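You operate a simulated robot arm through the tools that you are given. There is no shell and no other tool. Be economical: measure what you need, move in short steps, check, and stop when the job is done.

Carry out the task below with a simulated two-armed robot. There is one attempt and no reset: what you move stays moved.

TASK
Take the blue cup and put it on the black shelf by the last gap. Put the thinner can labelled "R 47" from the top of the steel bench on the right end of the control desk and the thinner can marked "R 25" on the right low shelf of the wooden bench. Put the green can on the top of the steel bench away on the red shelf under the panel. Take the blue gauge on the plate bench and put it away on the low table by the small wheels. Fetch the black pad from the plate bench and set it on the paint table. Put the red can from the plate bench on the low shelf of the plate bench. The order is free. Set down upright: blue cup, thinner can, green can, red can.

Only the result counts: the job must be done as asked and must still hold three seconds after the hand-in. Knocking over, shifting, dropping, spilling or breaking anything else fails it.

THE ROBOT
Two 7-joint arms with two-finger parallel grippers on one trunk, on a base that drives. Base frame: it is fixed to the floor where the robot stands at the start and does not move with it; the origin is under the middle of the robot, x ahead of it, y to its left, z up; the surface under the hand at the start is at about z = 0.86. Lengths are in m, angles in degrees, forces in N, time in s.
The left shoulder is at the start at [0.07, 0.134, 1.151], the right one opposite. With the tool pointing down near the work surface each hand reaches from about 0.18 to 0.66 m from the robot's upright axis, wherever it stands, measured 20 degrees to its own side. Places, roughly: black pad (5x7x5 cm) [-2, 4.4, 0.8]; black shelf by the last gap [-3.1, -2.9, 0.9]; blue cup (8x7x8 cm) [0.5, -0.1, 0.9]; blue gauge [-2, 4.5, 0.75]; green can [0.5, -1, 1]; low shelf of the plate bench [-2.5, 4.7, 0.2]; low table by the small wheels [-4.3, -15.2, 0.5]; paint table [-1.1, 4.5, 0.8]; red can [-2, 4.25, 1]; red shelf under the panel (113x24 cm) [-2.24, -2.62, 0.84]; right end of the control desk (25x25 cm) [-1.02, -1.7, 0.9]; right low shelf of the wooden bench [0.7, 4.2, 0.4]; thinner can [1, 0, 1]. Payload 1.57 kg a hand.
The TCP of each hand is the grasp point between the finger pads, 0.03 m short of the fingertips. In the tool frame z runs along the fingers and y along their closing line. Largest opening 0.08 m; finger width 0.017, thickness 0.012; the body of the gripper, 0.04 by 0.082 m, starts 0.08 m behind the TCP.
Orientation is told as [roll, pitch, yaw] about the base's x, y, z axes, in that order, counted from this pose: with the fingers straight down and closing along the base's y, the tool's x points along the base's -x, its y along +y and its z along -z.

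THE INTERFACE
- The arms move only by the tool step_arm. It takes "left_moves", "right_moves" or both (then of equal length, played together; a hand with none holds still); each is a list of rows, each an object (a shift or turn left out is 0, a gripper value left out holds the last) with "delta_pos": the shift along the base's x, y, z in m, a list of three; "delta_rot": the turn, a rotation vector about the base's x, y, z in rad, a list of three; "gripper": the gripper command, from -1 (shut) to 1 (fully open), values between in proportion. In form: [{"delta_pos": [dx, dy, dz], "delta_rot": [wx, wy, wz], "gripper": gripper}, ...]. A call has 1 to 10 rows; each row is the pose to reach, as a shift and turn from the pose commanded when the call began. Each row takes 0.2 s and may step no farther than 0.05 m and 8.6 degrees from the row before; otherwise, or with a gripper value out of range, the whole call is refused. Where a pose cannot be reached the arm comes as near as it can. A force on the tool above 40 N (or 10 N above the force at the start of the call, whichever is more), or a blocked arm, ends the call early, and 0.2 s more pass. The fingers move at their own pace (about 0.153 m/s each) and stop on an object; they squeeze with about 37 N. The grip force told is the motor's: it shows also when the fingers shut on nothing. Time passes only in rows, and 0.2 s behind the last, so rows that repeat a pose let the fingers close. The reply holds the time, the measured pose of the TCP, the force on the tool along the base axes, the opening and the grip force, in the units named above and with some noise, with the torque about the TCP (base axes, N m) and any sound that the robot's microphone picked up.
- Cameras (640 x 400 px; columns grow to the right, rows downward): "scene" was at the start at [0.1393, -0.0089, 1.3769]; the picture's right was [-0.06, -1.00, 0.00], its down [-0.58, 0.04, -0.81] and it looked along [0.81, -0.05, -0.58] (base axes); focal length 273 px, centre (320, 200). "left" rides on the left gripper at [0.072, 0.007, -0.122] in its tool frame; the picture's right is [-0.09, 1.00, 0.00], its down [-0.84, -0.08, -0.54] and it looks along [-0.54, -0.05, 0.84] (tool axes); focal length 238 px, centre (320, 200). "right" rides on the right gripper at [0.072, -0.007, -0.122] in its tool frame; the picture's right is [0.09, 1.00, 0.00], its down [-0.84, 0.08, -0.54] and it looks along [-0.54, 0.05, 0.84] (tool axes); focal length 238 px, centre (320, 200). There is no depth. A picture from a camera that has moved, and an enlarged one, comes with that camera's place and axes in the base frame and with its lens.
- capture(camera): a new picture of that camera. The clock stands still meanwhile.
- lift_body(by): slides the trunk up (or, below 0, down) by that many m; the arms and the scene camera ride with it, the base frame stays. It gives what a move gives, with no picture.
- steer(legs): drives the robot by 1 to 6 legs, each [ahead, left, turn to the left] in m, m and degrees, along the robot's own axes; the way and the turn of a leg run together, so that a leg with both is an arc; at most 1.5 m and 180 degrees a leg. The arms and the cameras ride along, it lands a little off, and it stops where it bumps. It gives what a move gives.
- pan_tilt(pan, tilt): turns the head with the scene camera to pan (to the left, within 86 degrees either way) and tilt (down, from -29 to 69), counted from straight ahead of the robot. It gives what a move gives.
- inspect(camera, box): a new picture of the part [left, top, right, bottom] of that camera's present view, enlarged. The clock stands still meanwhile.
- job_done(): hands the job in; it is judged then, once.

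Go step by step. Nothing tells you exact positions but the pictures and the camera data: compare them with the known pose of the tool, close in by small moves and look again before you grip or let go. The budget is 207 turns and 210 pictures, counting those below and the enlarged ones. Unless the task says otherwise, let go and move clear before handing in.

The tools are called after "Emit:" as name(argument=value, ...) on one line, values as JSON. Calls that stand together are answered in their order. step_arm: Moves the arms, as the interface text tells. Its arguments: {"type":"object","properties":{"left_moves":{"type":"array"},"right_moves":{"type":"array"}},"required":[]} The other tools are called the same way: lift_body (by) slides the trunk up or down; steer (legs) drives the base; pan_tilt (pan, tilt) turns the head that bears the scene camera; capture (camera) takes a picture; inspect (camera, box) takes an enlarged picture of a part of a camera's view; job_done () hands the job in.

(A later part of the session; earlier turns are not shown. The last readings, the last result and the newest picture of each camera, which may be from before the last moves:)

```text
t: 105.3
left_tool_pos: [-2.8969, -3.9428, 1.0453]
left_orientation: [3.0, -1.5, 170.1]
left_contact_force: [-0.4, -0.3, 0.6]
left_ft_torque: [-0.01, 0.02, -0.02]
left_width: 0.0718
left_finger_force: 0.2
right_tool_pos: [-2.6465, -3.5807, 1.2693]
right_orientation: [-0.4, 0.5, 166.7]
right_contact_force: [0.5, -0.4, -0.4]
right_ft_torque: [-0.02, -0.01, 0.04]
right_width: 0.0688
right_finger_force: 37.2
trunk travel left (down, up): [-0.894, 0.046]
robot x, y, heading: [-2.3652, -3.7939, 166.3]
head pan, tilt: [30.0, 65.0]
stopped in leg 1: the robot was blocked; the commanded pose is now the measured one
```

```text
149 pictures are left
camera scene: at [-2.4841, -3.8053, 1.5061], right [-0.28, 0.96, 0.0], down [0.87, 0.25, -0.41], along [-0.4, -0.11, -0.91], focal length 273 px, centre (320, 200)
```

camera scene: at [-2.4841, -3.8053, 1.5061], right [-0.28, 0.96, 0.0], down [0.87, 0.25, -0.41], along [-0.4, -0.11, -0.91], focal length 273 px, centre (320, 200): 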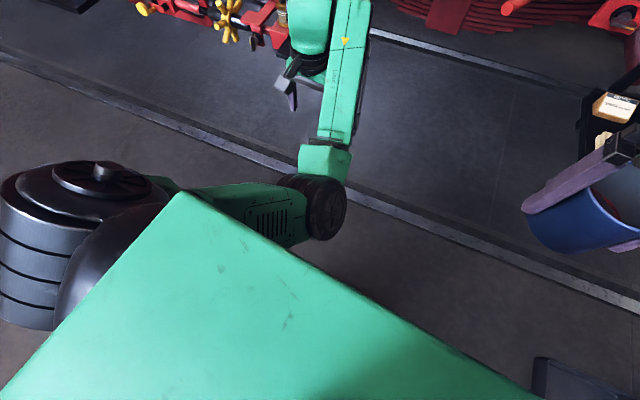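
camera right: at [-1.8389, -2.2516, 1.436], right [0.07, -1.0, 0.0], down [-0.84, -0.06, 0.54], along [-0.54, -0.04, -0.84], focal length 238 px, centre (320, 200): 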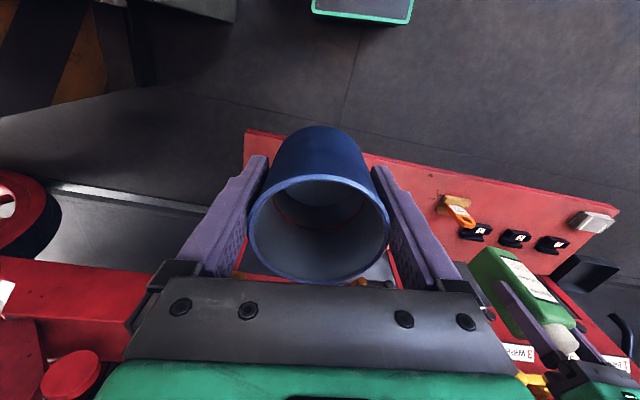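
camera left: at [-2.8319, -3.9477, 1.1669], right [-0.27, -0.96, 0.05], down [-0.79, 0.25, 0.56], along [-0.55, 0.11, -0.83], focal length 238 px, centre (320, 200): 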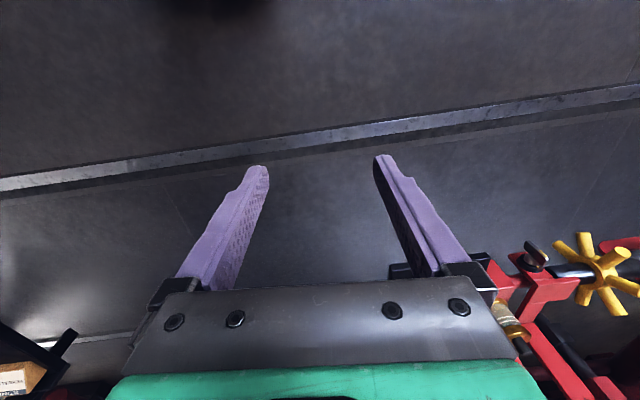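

Driving back is blocked; I look at the right elbow near the hanging rod.

Emit:
pan_tilt(pan=-75, tilt=35)

Emit:
capture(camera="scene")

Emit:
pan_tilt(pan=80, tilt=45)

Emit:
capture(camera="scene")

```text
t: 107.2
left_tool_pos: [-2.8968, -3.9422, 1.0444]
left_orientation: [3.0, -1.5, 169.8]
left_contact_force: [0.7, 0.2, -1.0]
left_ft_torque: [0.04, 0.01, -0.01]
left_width: 0.0721
left_finger_force: 0.1
right_tool_pos: [-2.6462, -3.5816, 1.2701]
right_orientation: [-0.5, 0.6, 166.4]
right_contact_force: [1.1, -0.6, -1.2]
right_ft_torque: [-0.03, -0.01, 0.01]
right_width: 0.0687
right_finger_force: 37.4
trunk travel left (down, up): [-0.894, 0.046]
robot x, y, heading: [-2.3709, -3.7927, 165.8]
head pan, tilt: [-75.0, 35.0]
```

```text
148 pictures are left
camera scene: at [-2.4295, -3.7009, 1.5468], right [1.0, 0.02, 0.01], down [0.02, -0.57, -0.82], along [-0.01, 0.82, -0.57], focal length 273 px, centre (320, 200)
```

scene: 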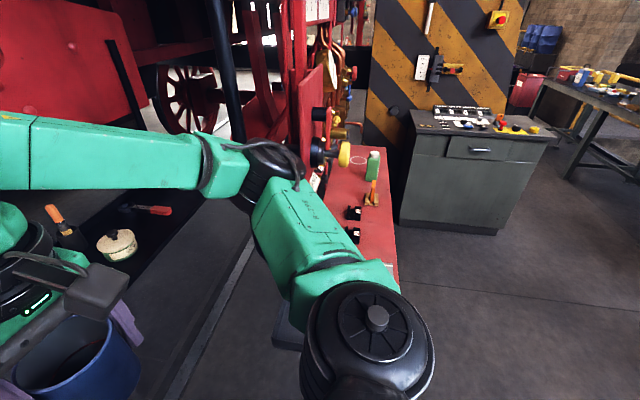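

```text
t: 109.5
left_tool_pos: [-2.8983, -3.94, 1.0442]
left_orientation: [3.0, -1.4, 169.9]
left_contact_force: [0.4, -0.2, 0.9]
left_ft_torque: [0.02, 0.01, -0.04]
left_width: 0.0721
left_finger_force: 0.0
right_tool_pos: [-2.6469, -3.5801, 1.269]
right_orientation: [-0.3, 0.6, 166.5]
right_contact_force: [-0.4, 0.6, -0.5]
right_ft_torque: [0.0, 0.0, -0.01]
right_width: 0.0687
right_finger_force: 37.3
trunk travel left (down, up): [-0.894, 0.046]
robot x, y, heading: [-2.3642, -3.7919, 166.0]
head pan, tilt: [80.0, 45.0]
```

```text
147 pictures are left
camera scene: at [-2.4609, -3.8632, 1.531], right [-0.91, 0.41, -0.01], down [0.3, 0.65, -0.7], along [-0.28, -0.64, -0.71], focal length 273 px, centre (320, 200)
```

scene: 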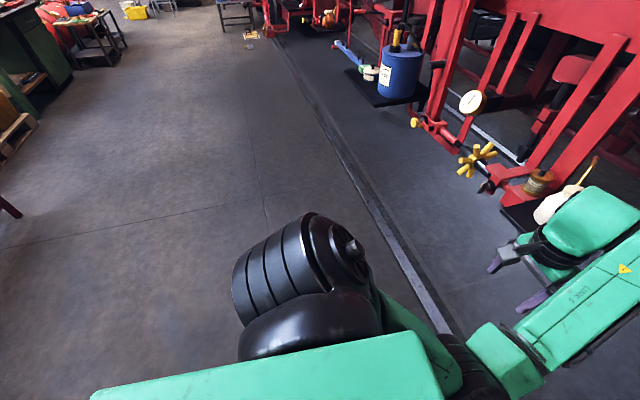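

Emit:
steer(legs=[[0, 0, 12], [0, 0.22, 0], [-0.45, 0, 0]])

Emit:
step_arm(left_moves=[{"delta_pos": [-0.03, 0.01, 0.02]}, {"delta_pos": [-0.06, 0.02, 0.05]}, {"delta_pos": [-0.08, 0.03, 0.09]}, {"delta_pos": [-0.08, 0.04, 0.13]}, {"delta_pos": [-0.08, 0.05, 0.17]}, {"delta_pos": [-0.07, 0.06, 0.2]}])

Emit:
pan_tilt(pan=30, tilt=55)

Emit:
capture(camera="scene")

```text
t: 114.3
left_tool_pos: [-2.4049, -4.278, 1.0491]
left_orientation: [3.3, -1.9, -178.9]
left_contact_force: [-0.8, -0.6, 0.0]
left_ft_torque: [0.05, 0.06, 0.03]
left_width: 0.072
left_finger_force: 0.0
right_tool_pos: [-2.2273, -3.8728, 1.2703]
right_orientation: [-0.1, 0.2, 177.6]
right_contact_force: [-0.5, -0.3, -1.4]
right_ft_torque: [-0.03, 0.02, 0.0]
right_width: 0.0687
right_finger_force: 36.7
trunk travel left (down, up): [-0.894, 0.046]
robot x, y, heading: [-1.9171, -4.0322, 177.4]
head pan, tilt: [80.0, 45.0]
```

```text
t: 115.8
left_tool_pos: [-2.4888, -4.2198, 1.2522]
left_orientation: [3.4, -2.1, -178.9]
left_contact_force: [0.4, -0.4, 0.0]
left_ft_torque: [-0.01, 0.01, 0.03]
left_width: 0.0717
left_finger_force: 0.1
left hand out of reach, approached as far as the arm can: row 5, 6
right_tool_pos: [-2.2246, -3.8725, 1.2712]
right_orientation: [-0.2, -0.1, 177.8]
right_contact_force: [0.2, -0.3, -0.4]
right_ft_torque: [0.03, -0.01, 0.02]
right_width: 0.0689
right_finger_force: 36.9
trunk travel left (down, up): [-0.894, 0.046]
robot x, y, heading: [-1.9207, -4.0306, 177.4]
head pan, tilt: [80.0, 45.0]
```

```text
t: 116.9
left_tool_pos: [-2.4897, -4.2195, 1.2519]
left_orientation: [3.4, -2.1, -178.8]
left_contact_force: [0.4, -0.2, 0.3]
left_ft_torque: [0.01, 0.0, 0.03]
left_width: 0.0719
left_finger_force: 0.1
right_tool_pos: [-2.2249, -3.8726, 1.2715]
right_orientation: [0.0, 0.1, 177.7]
right_contact_force: [-0.5, 0.0, -1.3]
right_ft_torque: [0.0, -0.01, 0.0]
right_width: 0.069
right_finger_force: 37.0
trunk travel left (down, up): [-0.894, 0.046]
robot x, y, heading: [-1.9166, -4.0335, 177.5]
head pan, tilt: [30.0, 55.0]
```

```text
146 pictures are left
camera scene: at [-2.0322, -4.0664, 1.5188], right [-0.46, 0.89, 0.0], down [0.73, 0.38, -0.57], along [-0.51, -0.26, -0.82], focal length 273 px, centre (320, 200)
```

scene: 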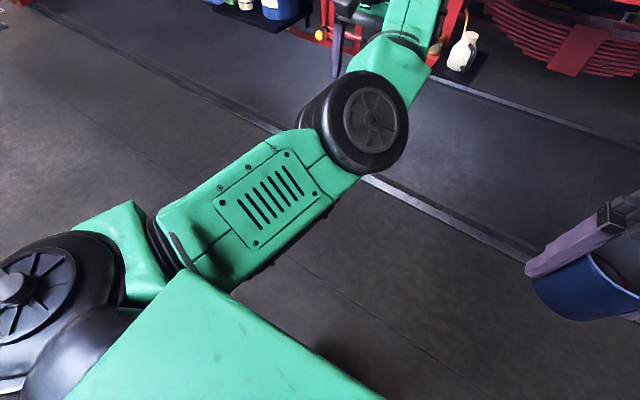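

Emit:
step_arm(left_moves=[{"delta_pos": [0.0, 0.04, 0.0]}, {"delta_pos": [0.0, 0.08, 0.0]}, {"delta_pos": [0.0, 0.12, 0]}, {"delta_pos": [0.0, 0.16, 0]}, {"delta_pos": [0.01, 0.2, 0]}, {"delta_pos": [0.02, 0.23, 0]}])

Emit:
capture(camera="scene")

Emit:
step_arm(left_moves=[{"delta_pos": [0.03, 0.0, 0.0]}, {"delta_pos": [0.06, 0.0, 0.0]}, {"delta_pos": [0.09, 0, 0]}, {"delta_pos": [0.12, 0, 0]}])

Emit:
capture(camera="scene")

```text
t: 118.3
left_tool_pos: [-2.4677, -3.9909, 1.253]
left_orientation: [3.4, -1.9, -178.6]
left_contact_force: [-0.1, -0.2, -0.1]
left_ft_torque: [-0.05, 0.01, 0.02]
left_width: 0.072
left_finger_force: 0.2
left hand out of reach, approached as far as the arm can: row 1, 2, 3, 4, 5
right_tool_pos: [-2.225, -3.8727, 1.2706]
right_orientation: [0.0, 0.0, 177.7]
right_contact_force: [0.1, 0.4, -1.4]
right_ft_torque: [0.01, 0.02, 0.01]
right_width: 0.0691
right_finger_force: 36.8
trunk travel left (down, up): [-0.894, 0.046]
robot x, y, heading: [-1.9197, -4.0352, 177.2]
head pan, tilt: [30.0, 55.0]
```

```text
145 pictures are left
camera scene: at [-2.0312, -4.0651, 1.5188], right [-0.46, 0.89, 0.0], down [0.73, 0.37, -0.57], along [-0.51, -0.26, -0.82], focal length 273 px, centre (320, 200)
```

scene: 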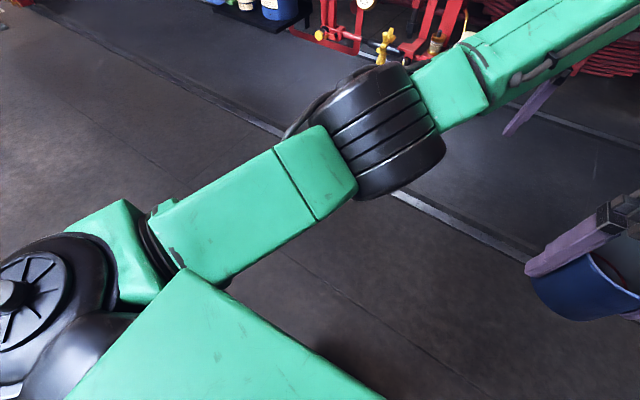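

```text
t: 119.3
left_tool_pos: [-2.4693, -3.9929, 1.2529]
left_orientation: [3.3, -1.9, -178.8]
left_contact_force: [-0.4, -0.2, -0.2]
left_ft_torque: [0.0, -0.01, 0.0]
left_width: 0.0715
left_finger_force: 0.0
left hand out of reach, approached as far as the arm can: row 1, 2, 3, 4
right_tool_pos: [-2.2247, -3.8742, 1.2709]
right_orientation: [0.0, 0.1, 177.7]
right_contact_force: [0.0, 0.4, -0.6]
right_ft_torque: [0.0, -0.02, 0.01]
right_width: 0.0692
right_finger_force: 37.7
trunk travel left (down, up): [-0.894, 0.046]
robot x, y, heading: [-1.9196, -4.0311, 177.3]
head pan, tilt: [30.0, 55.0]
```

```text
144 pictures are left
camera scene: at [-2.0324, -4.0667, 1.5187], right [-0.46, 0.89, 0.0], down [0.73, 0.38, -0.57], along [-0.51, -0.26, -0.82], focal length 273 px, centre (320, 200)
```

scene: 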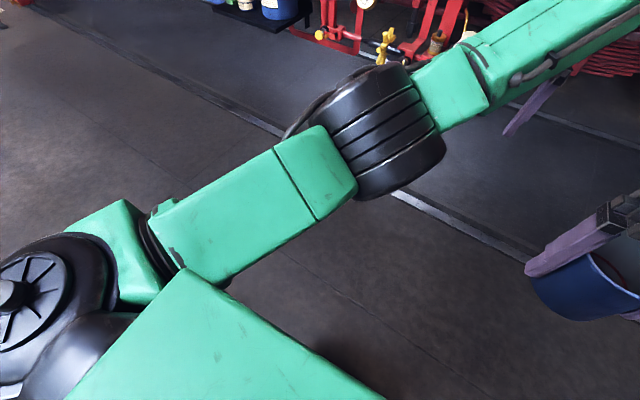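

Emit:
step_arm(left_moves=[{"delta_pos": [0.02, -0.03, -0.01]}, {"delta_pos": [0.04, -0.06, -0.02]}, {"delta_pos": [0.06, -0.09, -0.04]}, {"delta_pos": [0.08, -0.12, -0.06]}, {"delta_pos": [0.1, -0.15, -0.08]}])

Emit:
capture(camera="scene")

```text
t: 120.5
left_tool_pos: [-2.5, -4.1539, 1.159]
left_orientation: [2.9, -1.7, -179.0]
left_contact_force: [0.4, -1.7, 0.0]
left_ft_torque: [0.12, 0.01, -0.05]
left_width: 0.0718
left_finger_force: 0.1
left hand out of reach, approached as far as the arm can: row 1, 2, 3, 4, 5
right_tool_pos: [-2.23, -3.8773, 1.2714]
right_orientation: [-0.3, 0.3, 177.7]
right_contact_force: [-0.8, 0.1, -1.0]
right_ft_torque: [0.02, 0.0, 0.02]
right_width: 0.0688
right_finger_force: 37.1
trunk travel left (down, up): [-0.894, 0.046]
robot x, y, heading: [-1.9184, -4.0347, 177.2]
head pan, tilt: [30.0, 55.0]
```

```text
143 pictures are left
camera scene: at [-2.0372, -4.0715, 1.5183], right [-0.46, 0.89, 0.0], down [0.73, 0.38, -0.57], along [-0.51, -0.26, -0.82], focal length 273 px, centre (320, 200)
```

scene: 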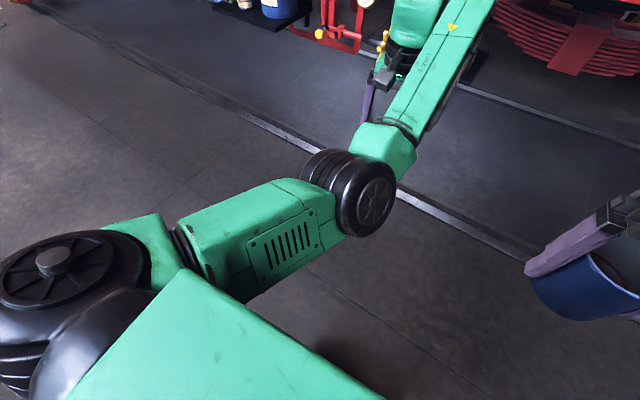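

The left elbow flips inward when the hand is out left. I move the cup hand aside and try coming round from the right with a turned yaw.

Emit:
step_arm(right_moves=[{"delta_pos": [0, 0.04, 0]}, {"delta_pos": [0, 0.08, 0]}, {"delta_pos": [0, 0.12, 0]}, {"delta_pos": [0, 0.15, 0]}, {"delta_pos": [0, 0.15, 0]}, {"delta_pos": [0, 0.15, 0]}, {"delta_pos": [0, 0.15, 0]}], left_moves=[{"delta_pos": [0.0, 0.04, 0.02], "delta_rot": [0, 0, -0.1]}, {"delta_pos": [0.0, 0.08, 0.04], "delta_rot": [0, 0, -0.2]}, {"delta_pos": [0.0, 0.12, 0.05], "delta_rot": [0, 0, -0.3]}, {"delta_pos": [0.0, 0.16, 0.05], "delta_rot": [0, 0, -0.4]}, {"delta_pos": [0.0, 0.2, 0.05], "delta_rot": [0, 0, -0.5]}, {"delta_pos": [0.02, 0.23, 0.05], "delta_rot": [0, 0, -0.6]}, {"delta_pos": [0.05, 0.25, 0.05], "delta_rot": [0, 0, -0.7]}])

Emit:
capture(camera="scene")

```text
t: 122.1
left_tool_pos: [-2.4542, -3.9212, 1.2092]
left_orientation: [3.5, -2.0, 143.2]
left_contact_force: [0.7, -0.6, -1.0]
left_ft_torque: [0.01, 0.02, 0.03]
left_width: 0.072
left_finger_force: 0.0
left hand out of reach, approached as far as the arm can: row 1, 4, 5, 6, 7
right_tool_pos: [-2.2263, -3.7213, 1.2702]
right_orientation: [0.0, 0.0, 177.7]
right_contact_force: [0.0, 0.0, -0.4]
right_ft_torque: [0.0, 0.0, 0.02]
right_width: 0.0691
right_finger_force: 37.0
trunk travel left (down, up): [-0.894, 0.046]
robot x, y, heading: [-1.921, -4.03, 177.5]
head pan, tilt: [30.0, 55.0]
```

```text
142 pictures are left
camera scene: at [-2.0313, -4.0641, 1.5188], right [-0.46, 0.89, 0.0], down [0.73, 0.37, -0.57], along [-0.51, -0.26, -0.82], focal length 273 px, centre (320, 200)
```

scene: 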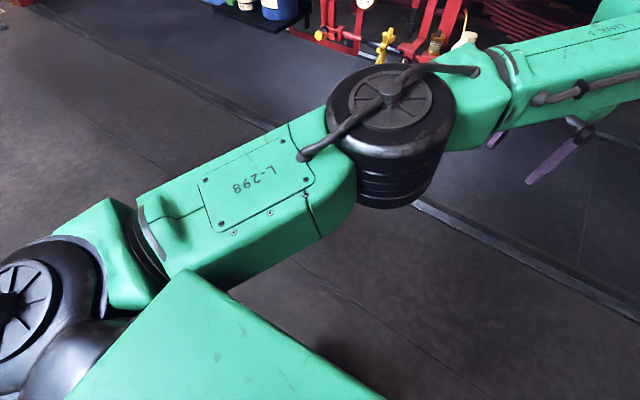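

That restored the proper elbow (plate L-298 up). Now I fold the hand back.

Emit:
step_arm(left_moves=[{"delta_pos": [0.04, 0.0, 0.0]}, {"delta_pos": [0.08, 0.0, 0.0]}, {"delta_pos": [0.12, 0, 0]}, {"delta_pos": [0.16, 0, 0]}, {"delta_pos": [0.18, -0.03, 0], "delta_rot": [0, 0, 0.1]}, {"delta_pos": [0.18, -0.06, 0], "delta_rot": [0, 0, 0.2]}, {"delta_pos": [0.18, -0.1, 0], "delta_rot": [0, 0, 0.3]}, {"delta_pos": [0.18, -0.14, 0], "delta_rot": [0, 0, 0.4]}, {"delta_pos": [0.18, -0.18, 0], "delta_rot": [0, 0, 0.5]}, {"delta_pos": [0.18, -0.22, 0], "delta_rot": [0, 0, 0.6]}])

Emit:
capture(camera="scene")

```text
t: 124.3
left_tool_pos: [-2.2771, -4.1449, 1.2078]
left_orientation: [3.3, -2.0, 175.5]
left_contact_force: [-0.4, 0.4, -0.2]
left_ft_torque: [0.0, 0.0, -0.05]
left_width: 0.0723
left_finger_force: 0.0
right_tool_pos: [-2.2251, -3.7248, 1.2703]
right_orientation: [-0.2, 0.1, 177.6]
right_contact_force: [0.5, -1.3, -0.7]
right_ft_torque: [0.01, 0.0, 0.01]
right_width: 0.0691
right_finger_force: 37.3
trunk travel left (down, up): [-0.894, 0.046]
robot x, y, heading: [-1.9169, -4.0277, 177.1]
head pan, tilt: [30.0, 55.0]
```

```text
141 pictures are left
camera scene: at [-2.0313, -4.0686, 1.5188], right [-0.46, 0.89, 0.0], down [0.73, 0.38, -0.57], along [-0.51, -0.26, -0.82], focal length 273 px, centre (320, 200)
```

scene: 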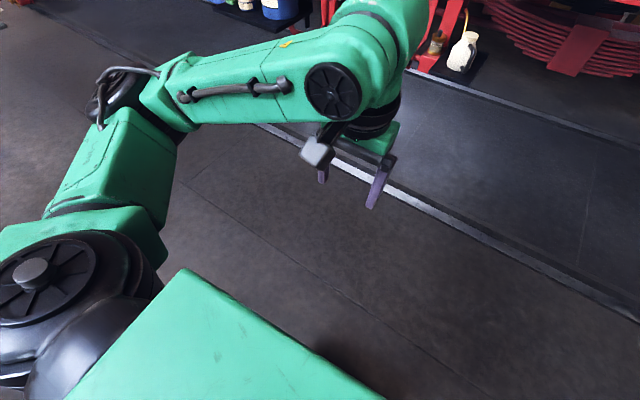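

Left arm is folded properly now. I tuck it higher and then approach the black shelf by going ahead first, then strafing right, keeping the right elbow clear of the hanging rod.

Emit:
step_arm(left_moves=[{"delta_pos": [0.03, -0.03, 0.025]}, {"delta_pos": [0.05, -0.06, 0.05]}, {"delta_pos": [0.07, -0.09, 0.07]}, {"delta_pos": [0.09, -0.11, 0.1]}, {"delta_pos": [0.1, -0.13, 0.13]}])

Emit:
steer(legs=[[0.75, 0, 0], [0, -0.2, 0]])

Emit:
pan_tilt(pan=-50, tilt=35)

Emit:
capture(camera="scene")

```text
t: 125.5
left_tool_pos: [-2.1842, -4.2538, 1.331]
left_orientation: [3.2, -2.0, 175.4]
left_contact_force: [0.5, -0.2, 0.0]
left_ft_torque: [-0.03, 0.03, -0.04]
left_width: 0.072
left_finger_force: 0.0
left hand out of reach, approached as far as the arm can: row 3, 5
right_tool_pos: [-2.2222, -3.7219, 1.2709]
right_orientation: [0.0, -0.1, 177.6]
right_contact_force: [-0.7, 0.4, -1.1]
right_ft_torque: [0.0, 0.01, 0.02]
right_width: 0.069
right_finger_force: 37.3
trunk travel left (down, up): [-0.894, 0.046]
robot x, y, heading: [-1.9201, -4.0327, 177.1]
head pan, tilt: [30.0, 55.0]
```

```text
t: 130.8
left_tool_pos: [-2.9391, -4.0233, 1.3304]
left_orientation: [3.1, -2.0, 175.9]
left_contact_force: [-0.2, 0.0, 0.4]
left_ft_torque: [0.07, 0.0, 0.01]
left_width: 0.072
left_finger_force: 0.2
right_tool_pos: [-2.9803, -3.4917, 1.2721]
right_orientation: [-0.4, 0.0, 178.1]
right_contact_force: [-0.1, -0.2, -1.0]
right_ft_torque: [0.06, 0.01, 0.01]
right_width: 0.069
right_finger_force: 36.9
trunk travel left (down, up): [-0.894, 0.046]
robot x, y, heading: [-2.673, -3.7925, 177.8]
head pan, tilt: [30.0, 55.0]
```

```text
t: 132.4
left_tool_pos: [-2.9391, -4.0187, 1.3307]
left_orientation: [3.4, -2.0, 176.0]
left_contact_force: [1.3, 0.1, 0.4]
left_ft_torque: [0.0, -0.02, 0.0]
left_width: 0.072
left_finger_force: 0.0
right_tool_pos: [-2.9793, -3.4886, 1.2723]
right_orientation: [0.0, 0.1, 178.1]
right_contact_force: [-0.1, 0.1, -1.4]
right_ft_torque: [0.03, -0.03, -0.02]
right_width: 0.069
right_finger_force: 36.7
trunk travel left (down, up): [-0.894, 0.046]
robot x, y, heading: [-2.6717, -3.7964, 177.5]
head pan, tilt: [-50.0, 35.0]
```

```text
140 pictures are left
camera scene: at [-2.7734, -3.7267, 1.5469], right [0.79, 0.61, 0.0], down [0.35, -0.45, -0.82], along [-0.5, 0.65, -0.57], focal length 273 px, centre (320, 200)
```

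scene: 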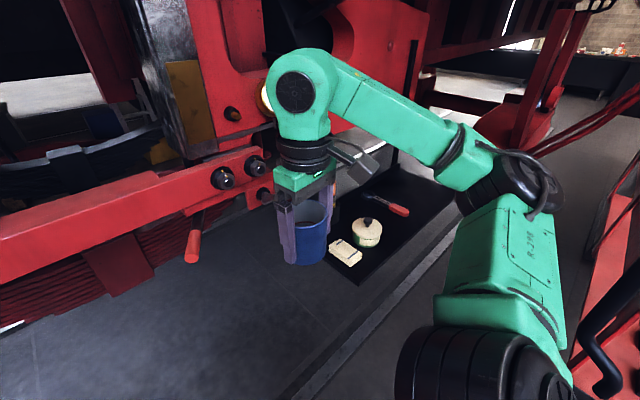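

Emit:
steer(legs=[[0, -0.2, 0]])

Emit:
capture(camera="scene")

Emit:
capture(camera="right")

```text
t: 134.0
left_tool_pos: [-2.9296, -3.8274, 1.3296]
left_orientation: [3.1, -2.0, 176.0]
left_contact_force: [0.7, -0.4, -0.3]
left_ft_torque: [0.01, 0.0, 0.0]
left_width: 0.0723
left_finger_force: 0.1
right_tool_pos: [-2.9727, -3.2981, 1.2713]
right_orientation: [-0.3, 0.0, 178.3]
right_contact_force: [0.9, -0.5, -1.4]
right_ft_torque: [0.03, -0.02, 0.04]
right_width: 0.0686
right_finger_force: 37.0
trunk travel left (down, up): [-0.894, 0.046]
robot x, y, heading: [-2.6648, -3.6003, 177.9]
head pan, tilt: [-50.0, 35.0]
```

```text
139 pictures are left
camera scene: at [-2.7662, -3.536, 1.5472], right [0.79, 0.61, 0.0], down [0.35, -0.45, -0.82], along [-0.5, 0.65, -0.57], focal length 273 px, centre (320, 200)
```

scene: 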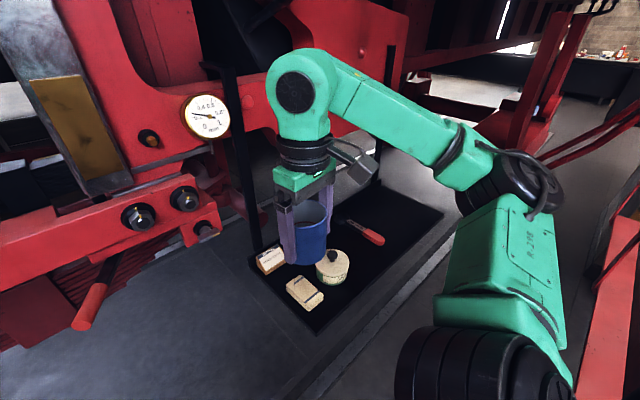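

```text
138 pictures are left
camera right: at [-2.9029, -3.2936, 1.3946], right [0.06, -1.0, 0.0], down [-0.84, -0.06, 0.54], along [-0.54, -0.03, -0.84], focal length 238 px, centre (320, 200)
```

right: 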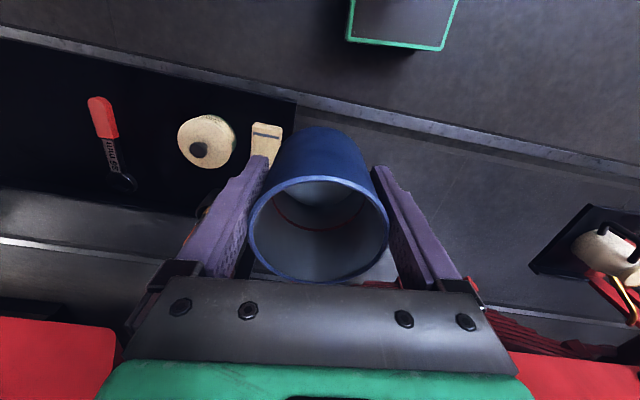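

Emit:
steer(legs=[[0.05, -0.04, 0]])

Emit:
lift_body(by=-0.07)

Emit:
step_arm(right_moves=[{"delta_pos": [0.0, 0.04, 0]}, {"delta_pos": [0, 0.08, 0]}, {"delta_pos": [0, 0.12, 0]}, {"delta_pos": [0, 0.16, 0]}, {"delta_pos": [0, 0.2, 0]}, {"delta_pos": [0, 0.24, 0]}])

Emit:
capture(camera="scene")

Emit:
capture(camera="right")

```text
t: 135.0
left_tool_pos: [-2.9718, -3.787, 1.3304]
left_orientation: [3.1, -2.4, 176.1]
left_contact_force: [-0.4, -0.3, 0.0]
left_ft_torque: [0.04, 0.04, -0.03]
left_width: 0.0718
left_finger_force: 0.0
right_tool_pos: [-3.0137, -3.2572, 1.2742]
right_orientation: [-0.3, -0.4, 178.2]
right_contact_force: [0.7, 0.4, -0.1]
right_ft_torque: [0.04, 0.04, 0.02]
right_width: 0.0687
right_finger_force: 37.0
trunk travel left (down, up): [-0.894, 0.046]
robot x, y, heading: [-2.7115, -3.559, 178.0]
head pan, tilt: [-50.0, 35.0]
```

```text
t: 136.0
left_tool_pos: [-2.9783, -3.7822, 1.2614]
left_orientation: [3.5, -2.0, 176.2]
left_contact_force: [0.5, -0.1, -1.1]
left_ft_torque: [-0.01, 0.01, -0.02]
left_width: 0.0719
left_finger_force: 0.1
right_tool_pos: [-3.0212, -3.2515, 1.2018]
right_orientation: [-0.2, 0.0, 178.3]
right_contact_force: [0.3, -0.3, -0.8]
right_ft_torque: [0.02, -0.01, -0.02]
right_width: 0.0688
right_finger_force: 37.3
trunk travel left (down, up): [-0.824, 0.116]
robot x, y, heading: [-2.7114, -3.5564, 177.6]
head pan, tilt: [-50.0, 35.0]
```

```text
t: 137.4
left_tool_pos: [-2.98, -3.7829, 1.2598]
left_orientation: [3.3, -2.0, 176.1]
left_contact_force: [1.1, -0.1, 0.1]
left_ft_torque: [-0.01, 0.0, 0.01]
left_width: 0.0719
left_finger_force: 0.0
right_tool_pos: [-3.0471, -3.163, 1.196]
right_orientation: [0.0, 0.0, 178.2]
right_contact_force: [0.2, -0.4, -1.7]
right_ft_torque: [0.0, 0.01, -0.02]
right_width: 0.0689
right_finger_force: 36.8
right hand out of reach, approached as far as the arm can: row 1, 2, 3, 4, 5, 6
trunk travel left (down, up): [-0.824, 0.116]
robot x, y, heading: [-2.7151, -3.5603, 177.8]
head pan, tilt: [-50.0, 35.0]
```

```text
137 pictures are left
camera scene: at [-2.8147, -3.4892, 1.477], right [0.79, 0.61, 0.0], down [0.35, -0.45, -0.82], along [-0.5, 0.65, -0.57], focal length 273 px, centre (320, 200)
```

scene: 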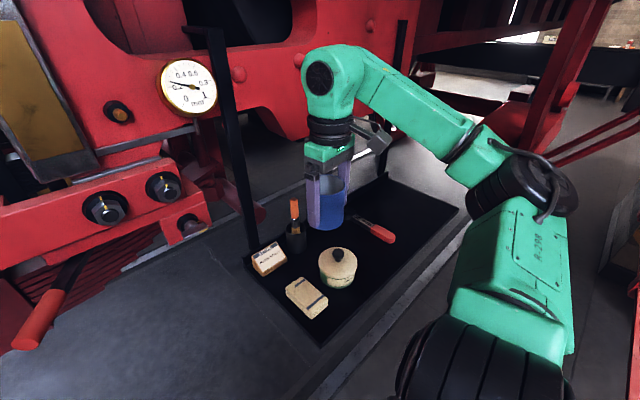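

```text
136 pictures are left
camera right: at [-2.976, -3.1596, 1.3193], right [0.06, -1.0, 0.0], down [-0.84, -0.05, 0.54], along [-0.54, -0.03, -0.84], focal length 238 px, centre (320, 200)
```

right: 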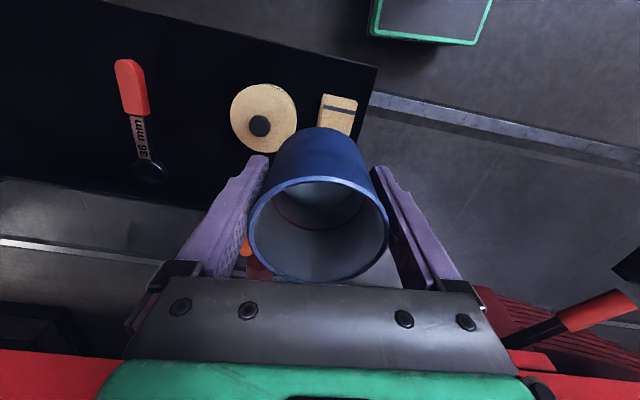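

Emit:
step_arm(right_moves=[{"delta_pos": [0.005, 0.0, 0.02], "delta_rot": [0, 0, -0.14]}, {"delta_pos": [0.01, 0.03, 0.03], "delta_rot": [0, 0, -0.28]}, {"delta_pos": [0.015, 0.07, 0.03], "delta_rot": [0, 0, -0.42]}, {"delta_pos": [0.02, 0.11, 0.03], "delta_rot": [0, 0, -0.56]}, {"delta_pos": [0.025, 0.15, 0.03], "delta_rot": [0, 0, -0.7]}, {"delta_pos": [0.03, 0.19, 0.03], "delta_rot": [0, 0, -0.75]}])

Emit:
capture(camera="scene")

Emit:
capture(camera="right")

```text
t: 138.8
left_tool_pos: [-2.9792, -3.7788, 1.26]
left_orientation: [3.4, -2.1, 176.1]
left_contact_force: [-0.8, 0.1, 0.6]
left_ft_torque: [-0.01, -0.01, 0.01]
left_width: 0.0721
left_finger_force: 0.0
right_tool_pos: [-3.025, -2.9795, 1.2214]
right_orientation: [-0.1, 0.1, 135.3]
right_contact_force: [-0.2, 0.4, -0.5]
right_ft_torque: [-0.04, 0.01, 0.02]
right_width: 0.0686
right_finger_force: 36.4
right hand out of reach, approached as far as the arm can: row 1, 2, 3, 4, 5, 6
trunk travel left (down, up): [-0.824, 0.116]
robot x, y, heading: [-2.7114, -3.555, 177.8]
head pan, tilt: [-50.0, 35.0]
```

```text
135 pictures are left
camera scene: at [-2.8138, -3.487, 1.4769], right [0.79, 0.61, 0.0], down [0.35, -0.45, -0.82], along [-0.5, 0.65, -0.57], focal length 273 px, centre (320, 200)
```

scene: 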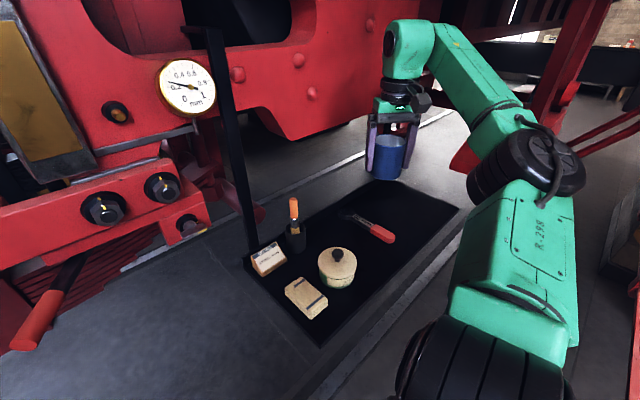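

```text
134 pictures are left
camera right: at [-2.9701, -3.0256, 1.343], right [-0.64, -0.77, 0.0], down [-0.65, 0.53, 0.54], along [-0.42, 0.34, -0.84], focal length 238 px, centre (320, 200)
```

right: 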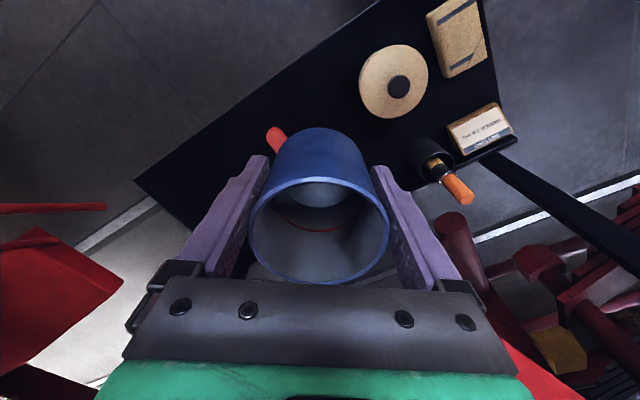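

Emit:
step_arm(right_moves=[{"delta_pos": [0.006, 0.006, -0.045]}, {"delta_pos": [0.012, 0.012, -0.09]}, {"delta_pos": [0.012, 0.012, -0.135]}, {"delta_pos": [0.012, 0.012, -0.175]}, {"delta_pos": [0.012, 0.012, -0.205]}])

Emit:
inspect(camera="scene", box=[300, 120, 460, 280])

Emit:
capture(camera="right")

```text
t: 140.0
left_tool_pos: [-2.9801, -3.7807, 1.2612]
left_orientation: [3.4, -2.0, 176.1]
left_contact_force: [-0.5, -0.2, 0.3]
left_ft_torque: [-0.01, -0.01, -0.03]
left_width: 0.0721
left_finger_force: 0.1
right_tool_pos: [-3.0108, -2.9698, 1.0155]
right_orientation: [0.0, 0.0, 135.3]
right_contact_force: [-0.5, 0.0, -0.6]
right_ft_torque: [-0.02, -0.02, 0.0]
right_width: 0.0685
right_finger_force: 36.5
trunk travel left (down, up): [-0.824, 0.116]
robot x, y, heading: [-2.7069, -3.5561, 177.8]
head pan, tilt: [-50.0, 35.0]
```

```text
2.50 times, centred on (380, 200) of scene
camera zoom: at [-2.8148, -3.4879, 1.4769], right [0.79, 0.61, 0.0], down [0.35, -0.45, -0.82], along [-0.5, 0.65, -0.57], focal length 682 px, centre (170, 200)
```

zoom: 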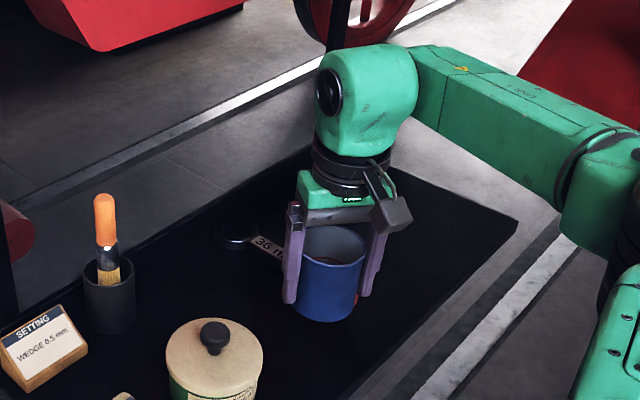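

```text
132 pictures are left
camera right: at [-2.9567, -3.0155, 1.1376], right [-0.63, -0.77, 0.0], down [-0.65, 0.53, 0.54], along [-0.42, 0.34, -0.84], focal length 238 px, centre (320, 200)
```

right: 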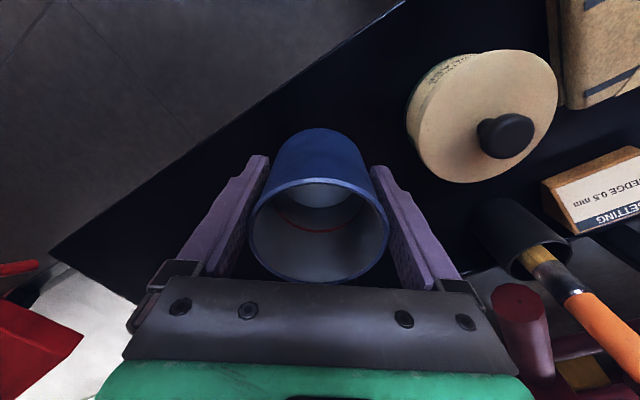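

Emit:
step_arm(right_moves=[{"delta_pos": [0, 0, -0.02]}, {"delta_pos": [0, 0, -0.035]}, {"delta_pos": [0, 0, -0.045]}, {"delta_pos": [0, 0, -0.053]}, {"delta_pos": [0, 0, -0.06]}])

Emit:
inspect(camera="scene", box=[300, 120, 460, 280])

```text
t: 141.2
left_tool_pos: [-2.9785, -3.782, 1.2607]
left_orientation: [3.5, -2.0, 176.1]
left_contact_force: [-0.3, -0.7, -0.5]
left_ft_torque: [-0.01, 0.02, -0.02]
left_width: 0.0719
left_finger_force: 0.1
right_tool_pos: [-3.0101, -2.9691, 0.9563]
right_orientation: [-0.1, 0.0, 135.4]
right_contact_force: [-0.1, -1.1, -1.5]
right_ft_torque: [0.02, 0.02, 0.02]
right_width: 0.0684
right_finger_force: 36.9
trunk travel left (down, up): [-0.824, 0.116]
robot x, y, heading: [-2.7115, -3.5555, 178.1]
head pan, tilt: [-50.0, 35.0]
```

```text
2.50 times, centred on (380, 200) of scene
camera zoom: at [-2.8148, -3.4887, 1.4769], right [0.79, 0.61, 0.0], down [0.35, -0.45, -0.82], along [-0.5, 0.65, -0.57], focal length 682 px, centre (170, 200)
```

zoom: 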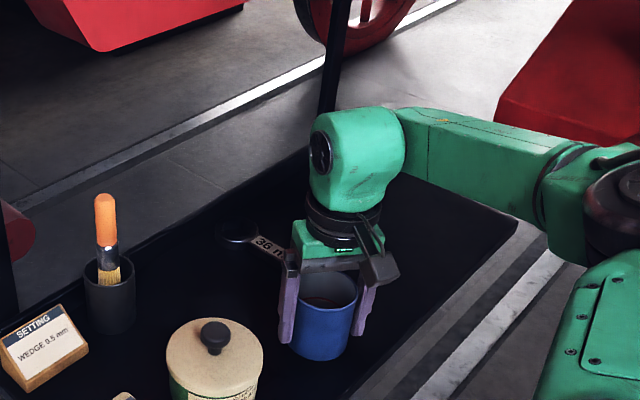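

Emit:
step_arm(right_moves=[{"delta_pos": [0, 0, -0.006]}, {"delta_pos": [0, 0, -0.012]}, {"delta_pos": [0, 0, -0.018]}, {"delta_pos": [0, 0, -0.024]}, {"delta_pos": [0, 0, -0.03]}])

Emit:
inspect(camera="scene", box=[300, 120, 460, 280])

Emit:
capture(camera="right")

```text
t: 142.3
left_tool_pos: [-2.9753, -3.7885, 1.2596]
left_orientation: [3.1, -2.1, 176.0]
left_contact_force: [-0.4, 0.8, -0.7]
left_ft_torque: [-0.02, 0.03, 0.01]
left_width: 0.0723
left_finger_force: 0.1
right_tool_pos: [-3.0086, -2.9701, 0.9413]
right_orientation: [0.4, -1.0, 134.9]
right_contact_force: [5.1, -7.5, 27.3]
right_ft_torque: [-0.02, -0.73, -0.21]
right_width: 0.0662
right_finger_force: 37.0
trunk travel left (down, up): [-0.824, 0.116]
robot x, y, heading: [-2.7125, -3.5601, 177.6]
head pan, tilt: [-50.0, 35.0]
stopped in row 5 (right hand): the force on the tool passed its limit at 45 N (the readings are from after the stop); the commanded pose is now the measured one
```

```text
2.50 times, centred on (380, 200) of scene
camera zoom: at [-2.8107, -3.4959, 1.4779], right [0.79, 0.61, 0.0], down [0.35, -0.45, -0.82], along [-0.5, 0.65, -0.57], focal length 682 px, centre (170, 200)
```

zoom: 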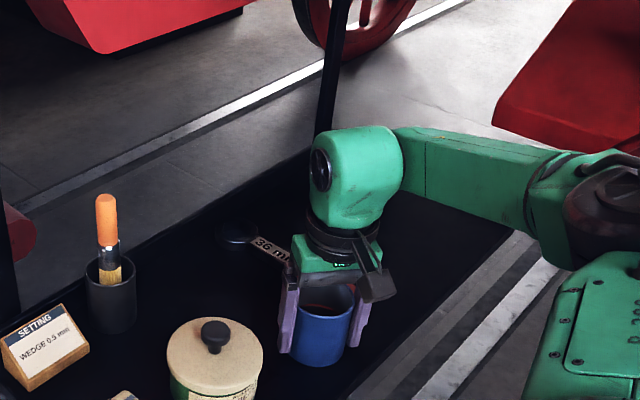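

```text
129 pictures are left
camera right: at [-2.953, -3.018, 1.0624], right [-0.64, -0.77, 0.0], down [-0.64, 0.54, 0.56], along [-0.43, 0.35, -0.83], focal length 238 px, centre (320, 200)
```

right: 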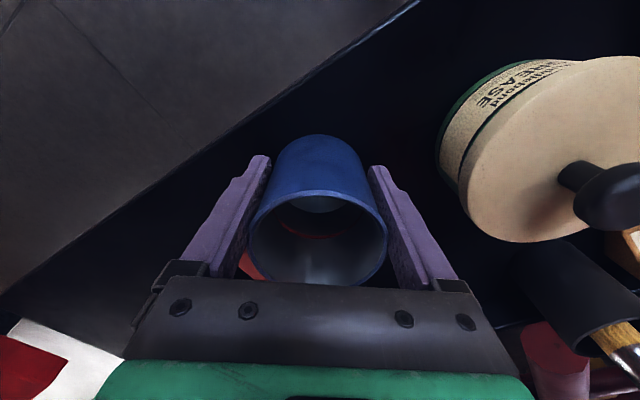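

The cup touches the shelf (bottom ≈ 0.90) and is clear of wrench and jar. I release.

Emit:
step_arm(right_moves=[{"delta_pos": [0, 0, 0.001]}, {"delta_pos": [0, 0, 0.001], "gripper": 0.8}, {"delta_pos": [0, 0, 0.001], "gripper": 0.95}, {"delta_pos": [0, 0, 0.001], "gripper": 0.95}])

Emit:
capture(camera="right")

```text
t: 143.3
left_tool_pos: [-2.9781, -3.7831, 1.2597]
left_orientation: [3.3, -1.9, 176.1]
left_contact_force: [0.1, -1.4, -0.2]
left_ft_torque: [0.05, 0.03, 0.01]
left_width: 0.072
left_finger_force: 0.1
right_tool_pos: [-3.0089, -2.9696, 0.9374]
right_orientation: [0.2, -0.6, 134.9]
right_contact_force: [-0.1, -0.5, 0.7]
right_ft_torque: [0.01, 0.01, -0.01]
right_width: 0.0782
right_finger_force: 0.0
trunk travel left (down, up): [-0.824, 0.116]
robot x, y, heading: [-2.7136, -3.558, 177.9]
head pan, tilt: [-50.0, 35.0]
```

```text
128 pictures are left
camera right: at [-2.9547, -3.0153, 1.059], right [-0.64, -0.77, 0.0], down [-0.64, 0.53, 0.55], along [-0.42, 0.35, -0.83], focal length 238 px, centre (320, 200)
```

right: 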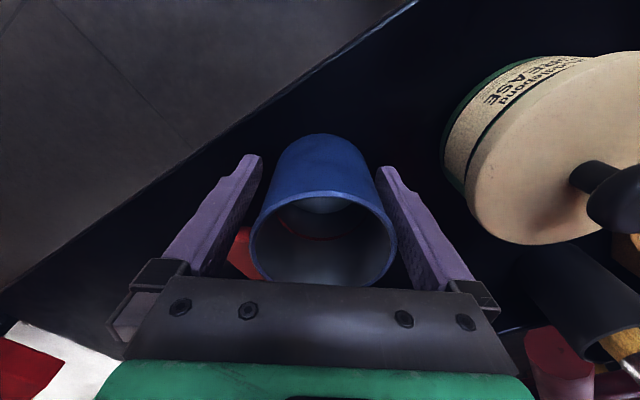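

Emit:
step_arm(right_moves=[{"delta_pos": [0, 0, 0.03]}, {"delta_pos": [0, 0, 0.07]}, {"delta_pos": [0, 0, 0.11]}, {"delta_pos": [0, 0, 0.15]}, {"delta_pos": [0, 0, 0.19]}, {"delta_pos": [0, 0, 0.23]}])

Emit:
capture(camera="right")

Emit:
capture(camera="scene")

```text
t: 144.7
left_tool_pos: [-2.9785, -3.783, 1.2588]
left_orientation: [3.3, -2.0, 176.1]
left_contact_force: [-0.3, 1.1, -0.1]
left_ft_torque: [0.04, 0.01, 0.0]
left_width: 0.0719
left_finger_force: 0.0
right_tool_pos: [-3.0099, -2.9668, 1.1672]
right_orientation: [0.1, -0.4, 135.0]
right_contact_force: [0.4, -0.1, -0.2]
right_ft_torque: [0.0, 0.04, 0.0]
right_width: 0.0781
right_finger_force: 0.1
trunk travel left (down, up): [-0.824, 0.116]
robot x, y, heading: [-2.7097, -3.5584, 177.8]
head pan, tilt: [-50.0, 35.0]
```

```text
127 pictures are left
camera right: at [-2.9552, -3.0139, 1.2893], right [-0.64, -0.77, 0.0], down [-0.64, 0.54, 0.55], along [-0.42, 0.35, -0.84], focal length 238 px, centre (320, 200)
```

right: 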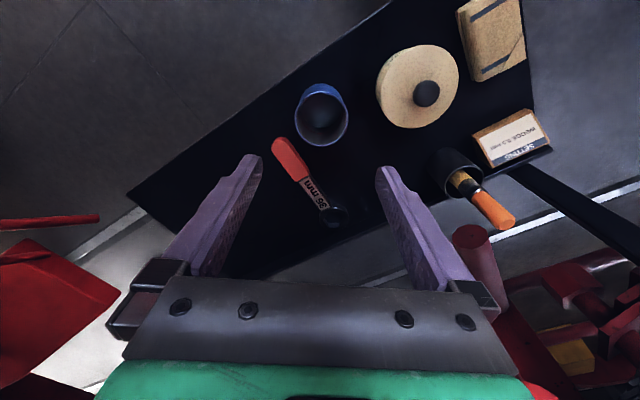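

```text
126 pictures are left
camera scene: at [-2.8147, -3.4901, 1.477], right [0.79, 0.61, 0.0], down [0.35, -0.45, -0.82], along [-0.5, 0.65, -0.57], focal length 273 px, centre (320, 200)
```

scene: 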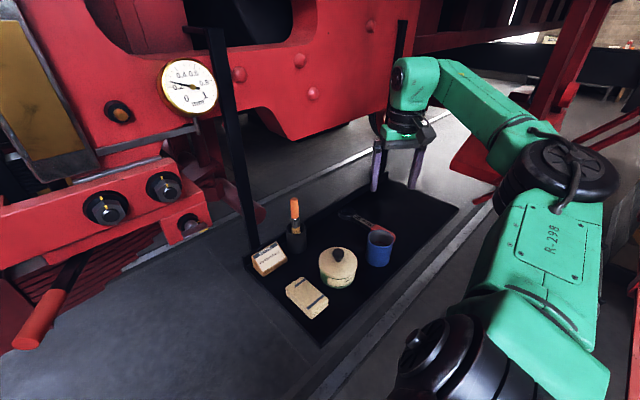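

The cup is placed. I retract the right hand the way it came and drive out.

Emit:
step_arm(right_moves=[{"delta_pos": [0, 0, 0.04]}, {"delta_pos": [0, -0.03, 0.07], "delta_rot": [0, 0, 0.12]}, {"delta_pos": [0, -0.07, 0.08], "delta_rot": [0, 0, 0.25]}, {"delta_pos": [0, -0.11, 0.08], "delta_rot": [0, 0, 0.38]}, {"delta_pos": [0, -0.15, 0.08], "delta_rot": [0, 0, 0.5]}, {"delta_pos": [0, -0.19, 0.08], "delta_rot": [0, 0, 0.62]}, {"delta_pos": [0.02, -0.23, 0.08], "delta_rot": [0, 0, 0.75]}, {"delta_pos": [0.05, -0.26, 0.08], "delta_rot": [0, 0, 0.75]}, {"delta_pos": [0.08, -0.28, 0.08], "delta_rot": [0, 0, 0.75]}])

Emit:
steer(legs=[[0, 0.3, 0], [-1.0, 0, 0]])

Emit:
pan_tilt(pan=-80, tilt=25)

Emit:
capture(camera="scene")

```text
t: 146.7
left_tool_pos: [-2.978, -3.7832, 1.26]
left_orientation: [3.3, -2.1, 176.1]
left_contact_force: [0.5, -0.6, -0.3]
left_ft_torque: [0.02, 0.01, 0.0]
left_width: 0.0723
left_finger_force: 0.0
right_tool_pos: [-2.9281, -3.247, 1.245]
right_orientation: [0.2, -0.6, 178.0]
right_contact_force: [-0.3, 0.3, 0.7]
right_ft_torque: [0.03, 0.01, -0.01]
right_width: 0.0779
right_finger_force: 0.1
right hand out of reach, approached as far as the arm can: row 1, 2, 3
trunk travel left (down, up): [-0.824, 0.116]
robot x, y, heading: [-2.7117, -3.5584, 178.0]
head pan, tilt: [-50.0, 35.0]
```

```text
t: 153.6
left_tool_pos: [-1.986, -4.1212, 1.2598]
left_orientation: [3.4, -1.9, 175.9]
left_contact_force: [0.5, -0.4, -0.3]
left_ft_torque: [0.04, -0.02, 0.01]
left_width: 0.0722
left_finger_force: 0.2
right_tool_pos: [-1.9364, -3.5836, 1.2439]
right_orientation: [0.2, -0.6, 177.8]
right_contact_force: [-0.3, 0.1, -0.3]
right_ft_torque: [0.04, 0.01, -0.01]
right_width: 0.0779
right_finger_force: 0.2
trunk travel left (down, up): [-0.824, 0.116]
robot x, y, heading: [-1.7159, -3.9001, 177.6]
head pan, tilt: [-50.0, 35.0]
```

```text
t: 154.6
left_tool_pos: [-1.9842, -4.1204, 1.2596]
left_orientation: [3.3, -2.0, 175.9]
left_contact_force: [-0.1, 0.3, 0.0]
left_ft_torque: [-0.02, 0.0, 0.01]
left_width: 0.0719
left_finger_force: 0.0
right_tool_pos: [-1.9345, -3.5838, 1.2443]
right_orientation: [0.2, -0.5, 177.9]
right_contact_force: [-0.3, 0.7, -0.4]
right_ft_torque: [0.0, 0.01, 0.01]
right_width: 0.078
right_finger_force: 0.0
trunk travel left (down, up): [-0.824, 0.116]
robot x, y, heading: [-1.7155, -3.895, 177.7]
head pan, tilt: [-80.0, 25.0]
```

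```text
125 pictures are left
camera scene: at [-1.7785, -3.8066, 1.4928], right [0.99, 0.13, 0.0], down [0.06, -0.42, -0.91], along [-0.12, 0.9, -0.42], focal length 273 px, centre (320, 200)
```

scene: 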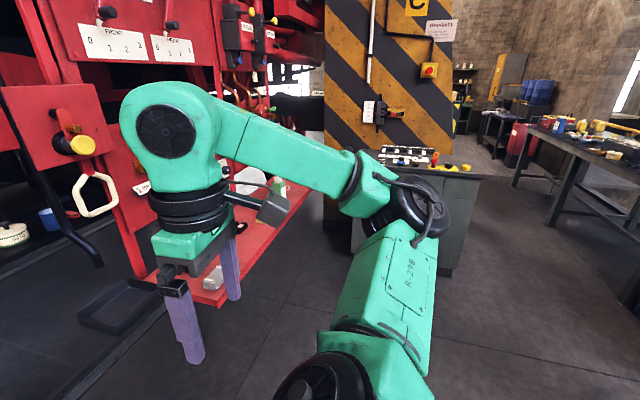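

I drive back along the corridor towards the left end of the steel bench.

Emit:
steer(legs=[[0, 0, -177.7], [0.52, 1.2, 0], [0.83, 0.4, 0], [0, 1.4, 0]])

Emit:
pan_tilt(pan=60, tilt=30)

Emit:
capture(camera="scene")

```text
t: 179.5
left_tool_pos: [-0.1431, -0.6333, 1.2602]
left_orientation: [3.4, -2.0, -0.4]
left_contact_force: [0.6, 1.6, -0.1]
left_ft_torque: [-0.02, 0.0, 0.03]
left_width: 0.072
left_finger_force: 0.1
right_tool_pos: [-0.1606, -1.1717, 1.2449]
right_orientation: [0.3, -0.6, 1.3]
right_contact_force: [-0.3, -0.3, 0.6]
right_ft_torque: [0.0, 0.01, 0.03]
right_width: 0.078
right_finger_force: 0.2
trunk travel left (down, up): [-0.824, 0.116]
robot x, y, heading: [-0.3979, -0.8705, 1.4]
head pan, tilt: [-80.0, 25.0]
```

```text
t: 181.7
left_tool_pos: [-0.1431, -0.6332, 1.2607]
left_orientation: [3.3, -2.0, -0.5]
left_contact_force: [-0.5, -0.4, 0.5]
left_ft_torque: [-0.04, -0.01, 0.03]
left_width: 0.0719
left_finger_force: 0.0
right_tool_pos: [-0.1611, -1.1709, 1.2444]
right_orientation: [0.3, -0.5, 1.4]
right_contact_force: [0.1, -0.4, -0.1]
right_ft_torque: [-0.01, 0.0, 0.02]
right_width: 0.0782
right_finger_force: 0.1
trunk travel left (down, up): [-0.824, 0.116]
robot x, y, heading: [-0.3963, -0.8722, 1.3]
head pan, tilt: [60.0, 30.0]
```

```text
124 pictures are left
camera scene: at [-0.3022, -0.7958, 1.4848], right [0.88, -0.48, 0.0], down [-0.24, -0.44, -0.87], along [0.42, 0.76, -0.5], focal length 273 px, centre (320, 200)
```

scene: 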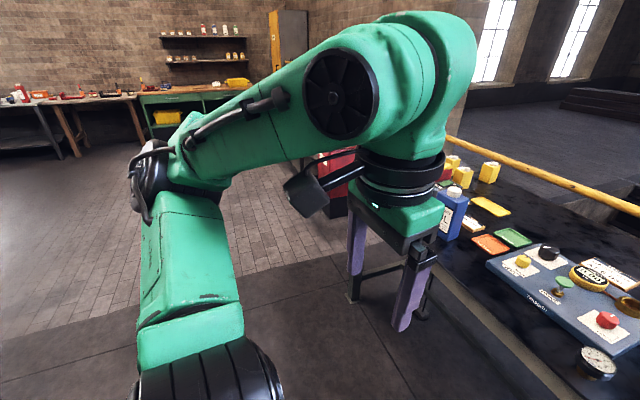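

Emit:
steer(legs=[[0, 1.5, 0], [0.3, 0.05, -1]])

Emit:
pan_tilt(pan=0, tilt=40)

Emit:
capture(camera="scene")

```text
t: 190.8
left_tool_pos: [0.1189, 0.9157, 1.261]
left_orientation: [3.4, -2.1, -1.0]
left_contact_force: [0.4, -0.5, -1.1]
left_ft_torque: [-0.02, -0.05, 0.0]
left_width: 0.0719
left_finger_force: 0.0
right_tool_pos: [0.0959, 0.3771, 1.2452]
right_orientation: [0.2, -0.6, 0.9]
right_contact_force: [0.3, -0.4, -0.8]
right_ft_torque: [-0.01, -0.03, -0.01]
right_width: 0.0782
right_finger_force: 0.1
trunk travel left (down, up): [-0.824, 0.116]
robot x, y, heading: [-0.1388, 0.6796, 0.8]
head pan, tilt: [60.0, 30.0]
```

```text
t: 192.1
left_tool_pos: [0.1207, 0.9159, 1.2603]
left_orientation: [3.3, -2.0, -1.0]
left_contact_force: [-0.3, 1.0, -0.2]
left_ft_torque: [-0.02, -0.01, 0.01]
left_width: 0.0719
left_finger_force: 0.0
right_tool_pos: [0.099, 0.3783, 1.2446]
right_orientation: [0.2, -0.4, 0.9]
right_contact_force: [1.9, 0.0, 0.9]
right_ft_torque: [-0.02, -0.04, -0.02]
right_width: 0.0776
right_finger_force: 0.0
trunk travel left (down, up): [-0.824, 0.116]
robot x, y, heading: [-0.1349, 0.6751, 0.6]
head pan, tilt: [0.0, 40.0]
```

```text
123 pictures are left
camera scene: at [0.0016, 0.6767, 1.4695], right [0.01, -1.0, 0.0], down [-0.64, -0.01, -0.77], along [0.77, 0.01, -0.64], focal length 273 px, centre (320, 200)
```

scene: 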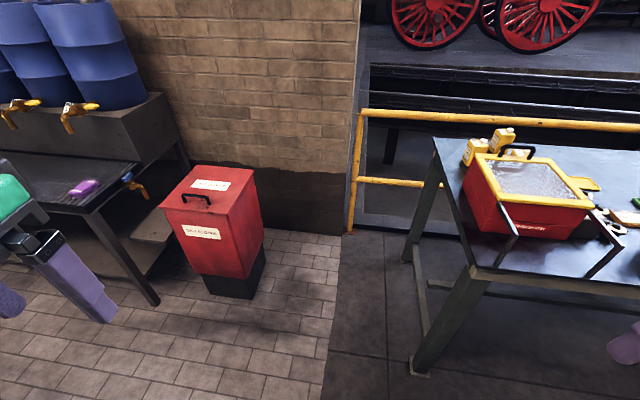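

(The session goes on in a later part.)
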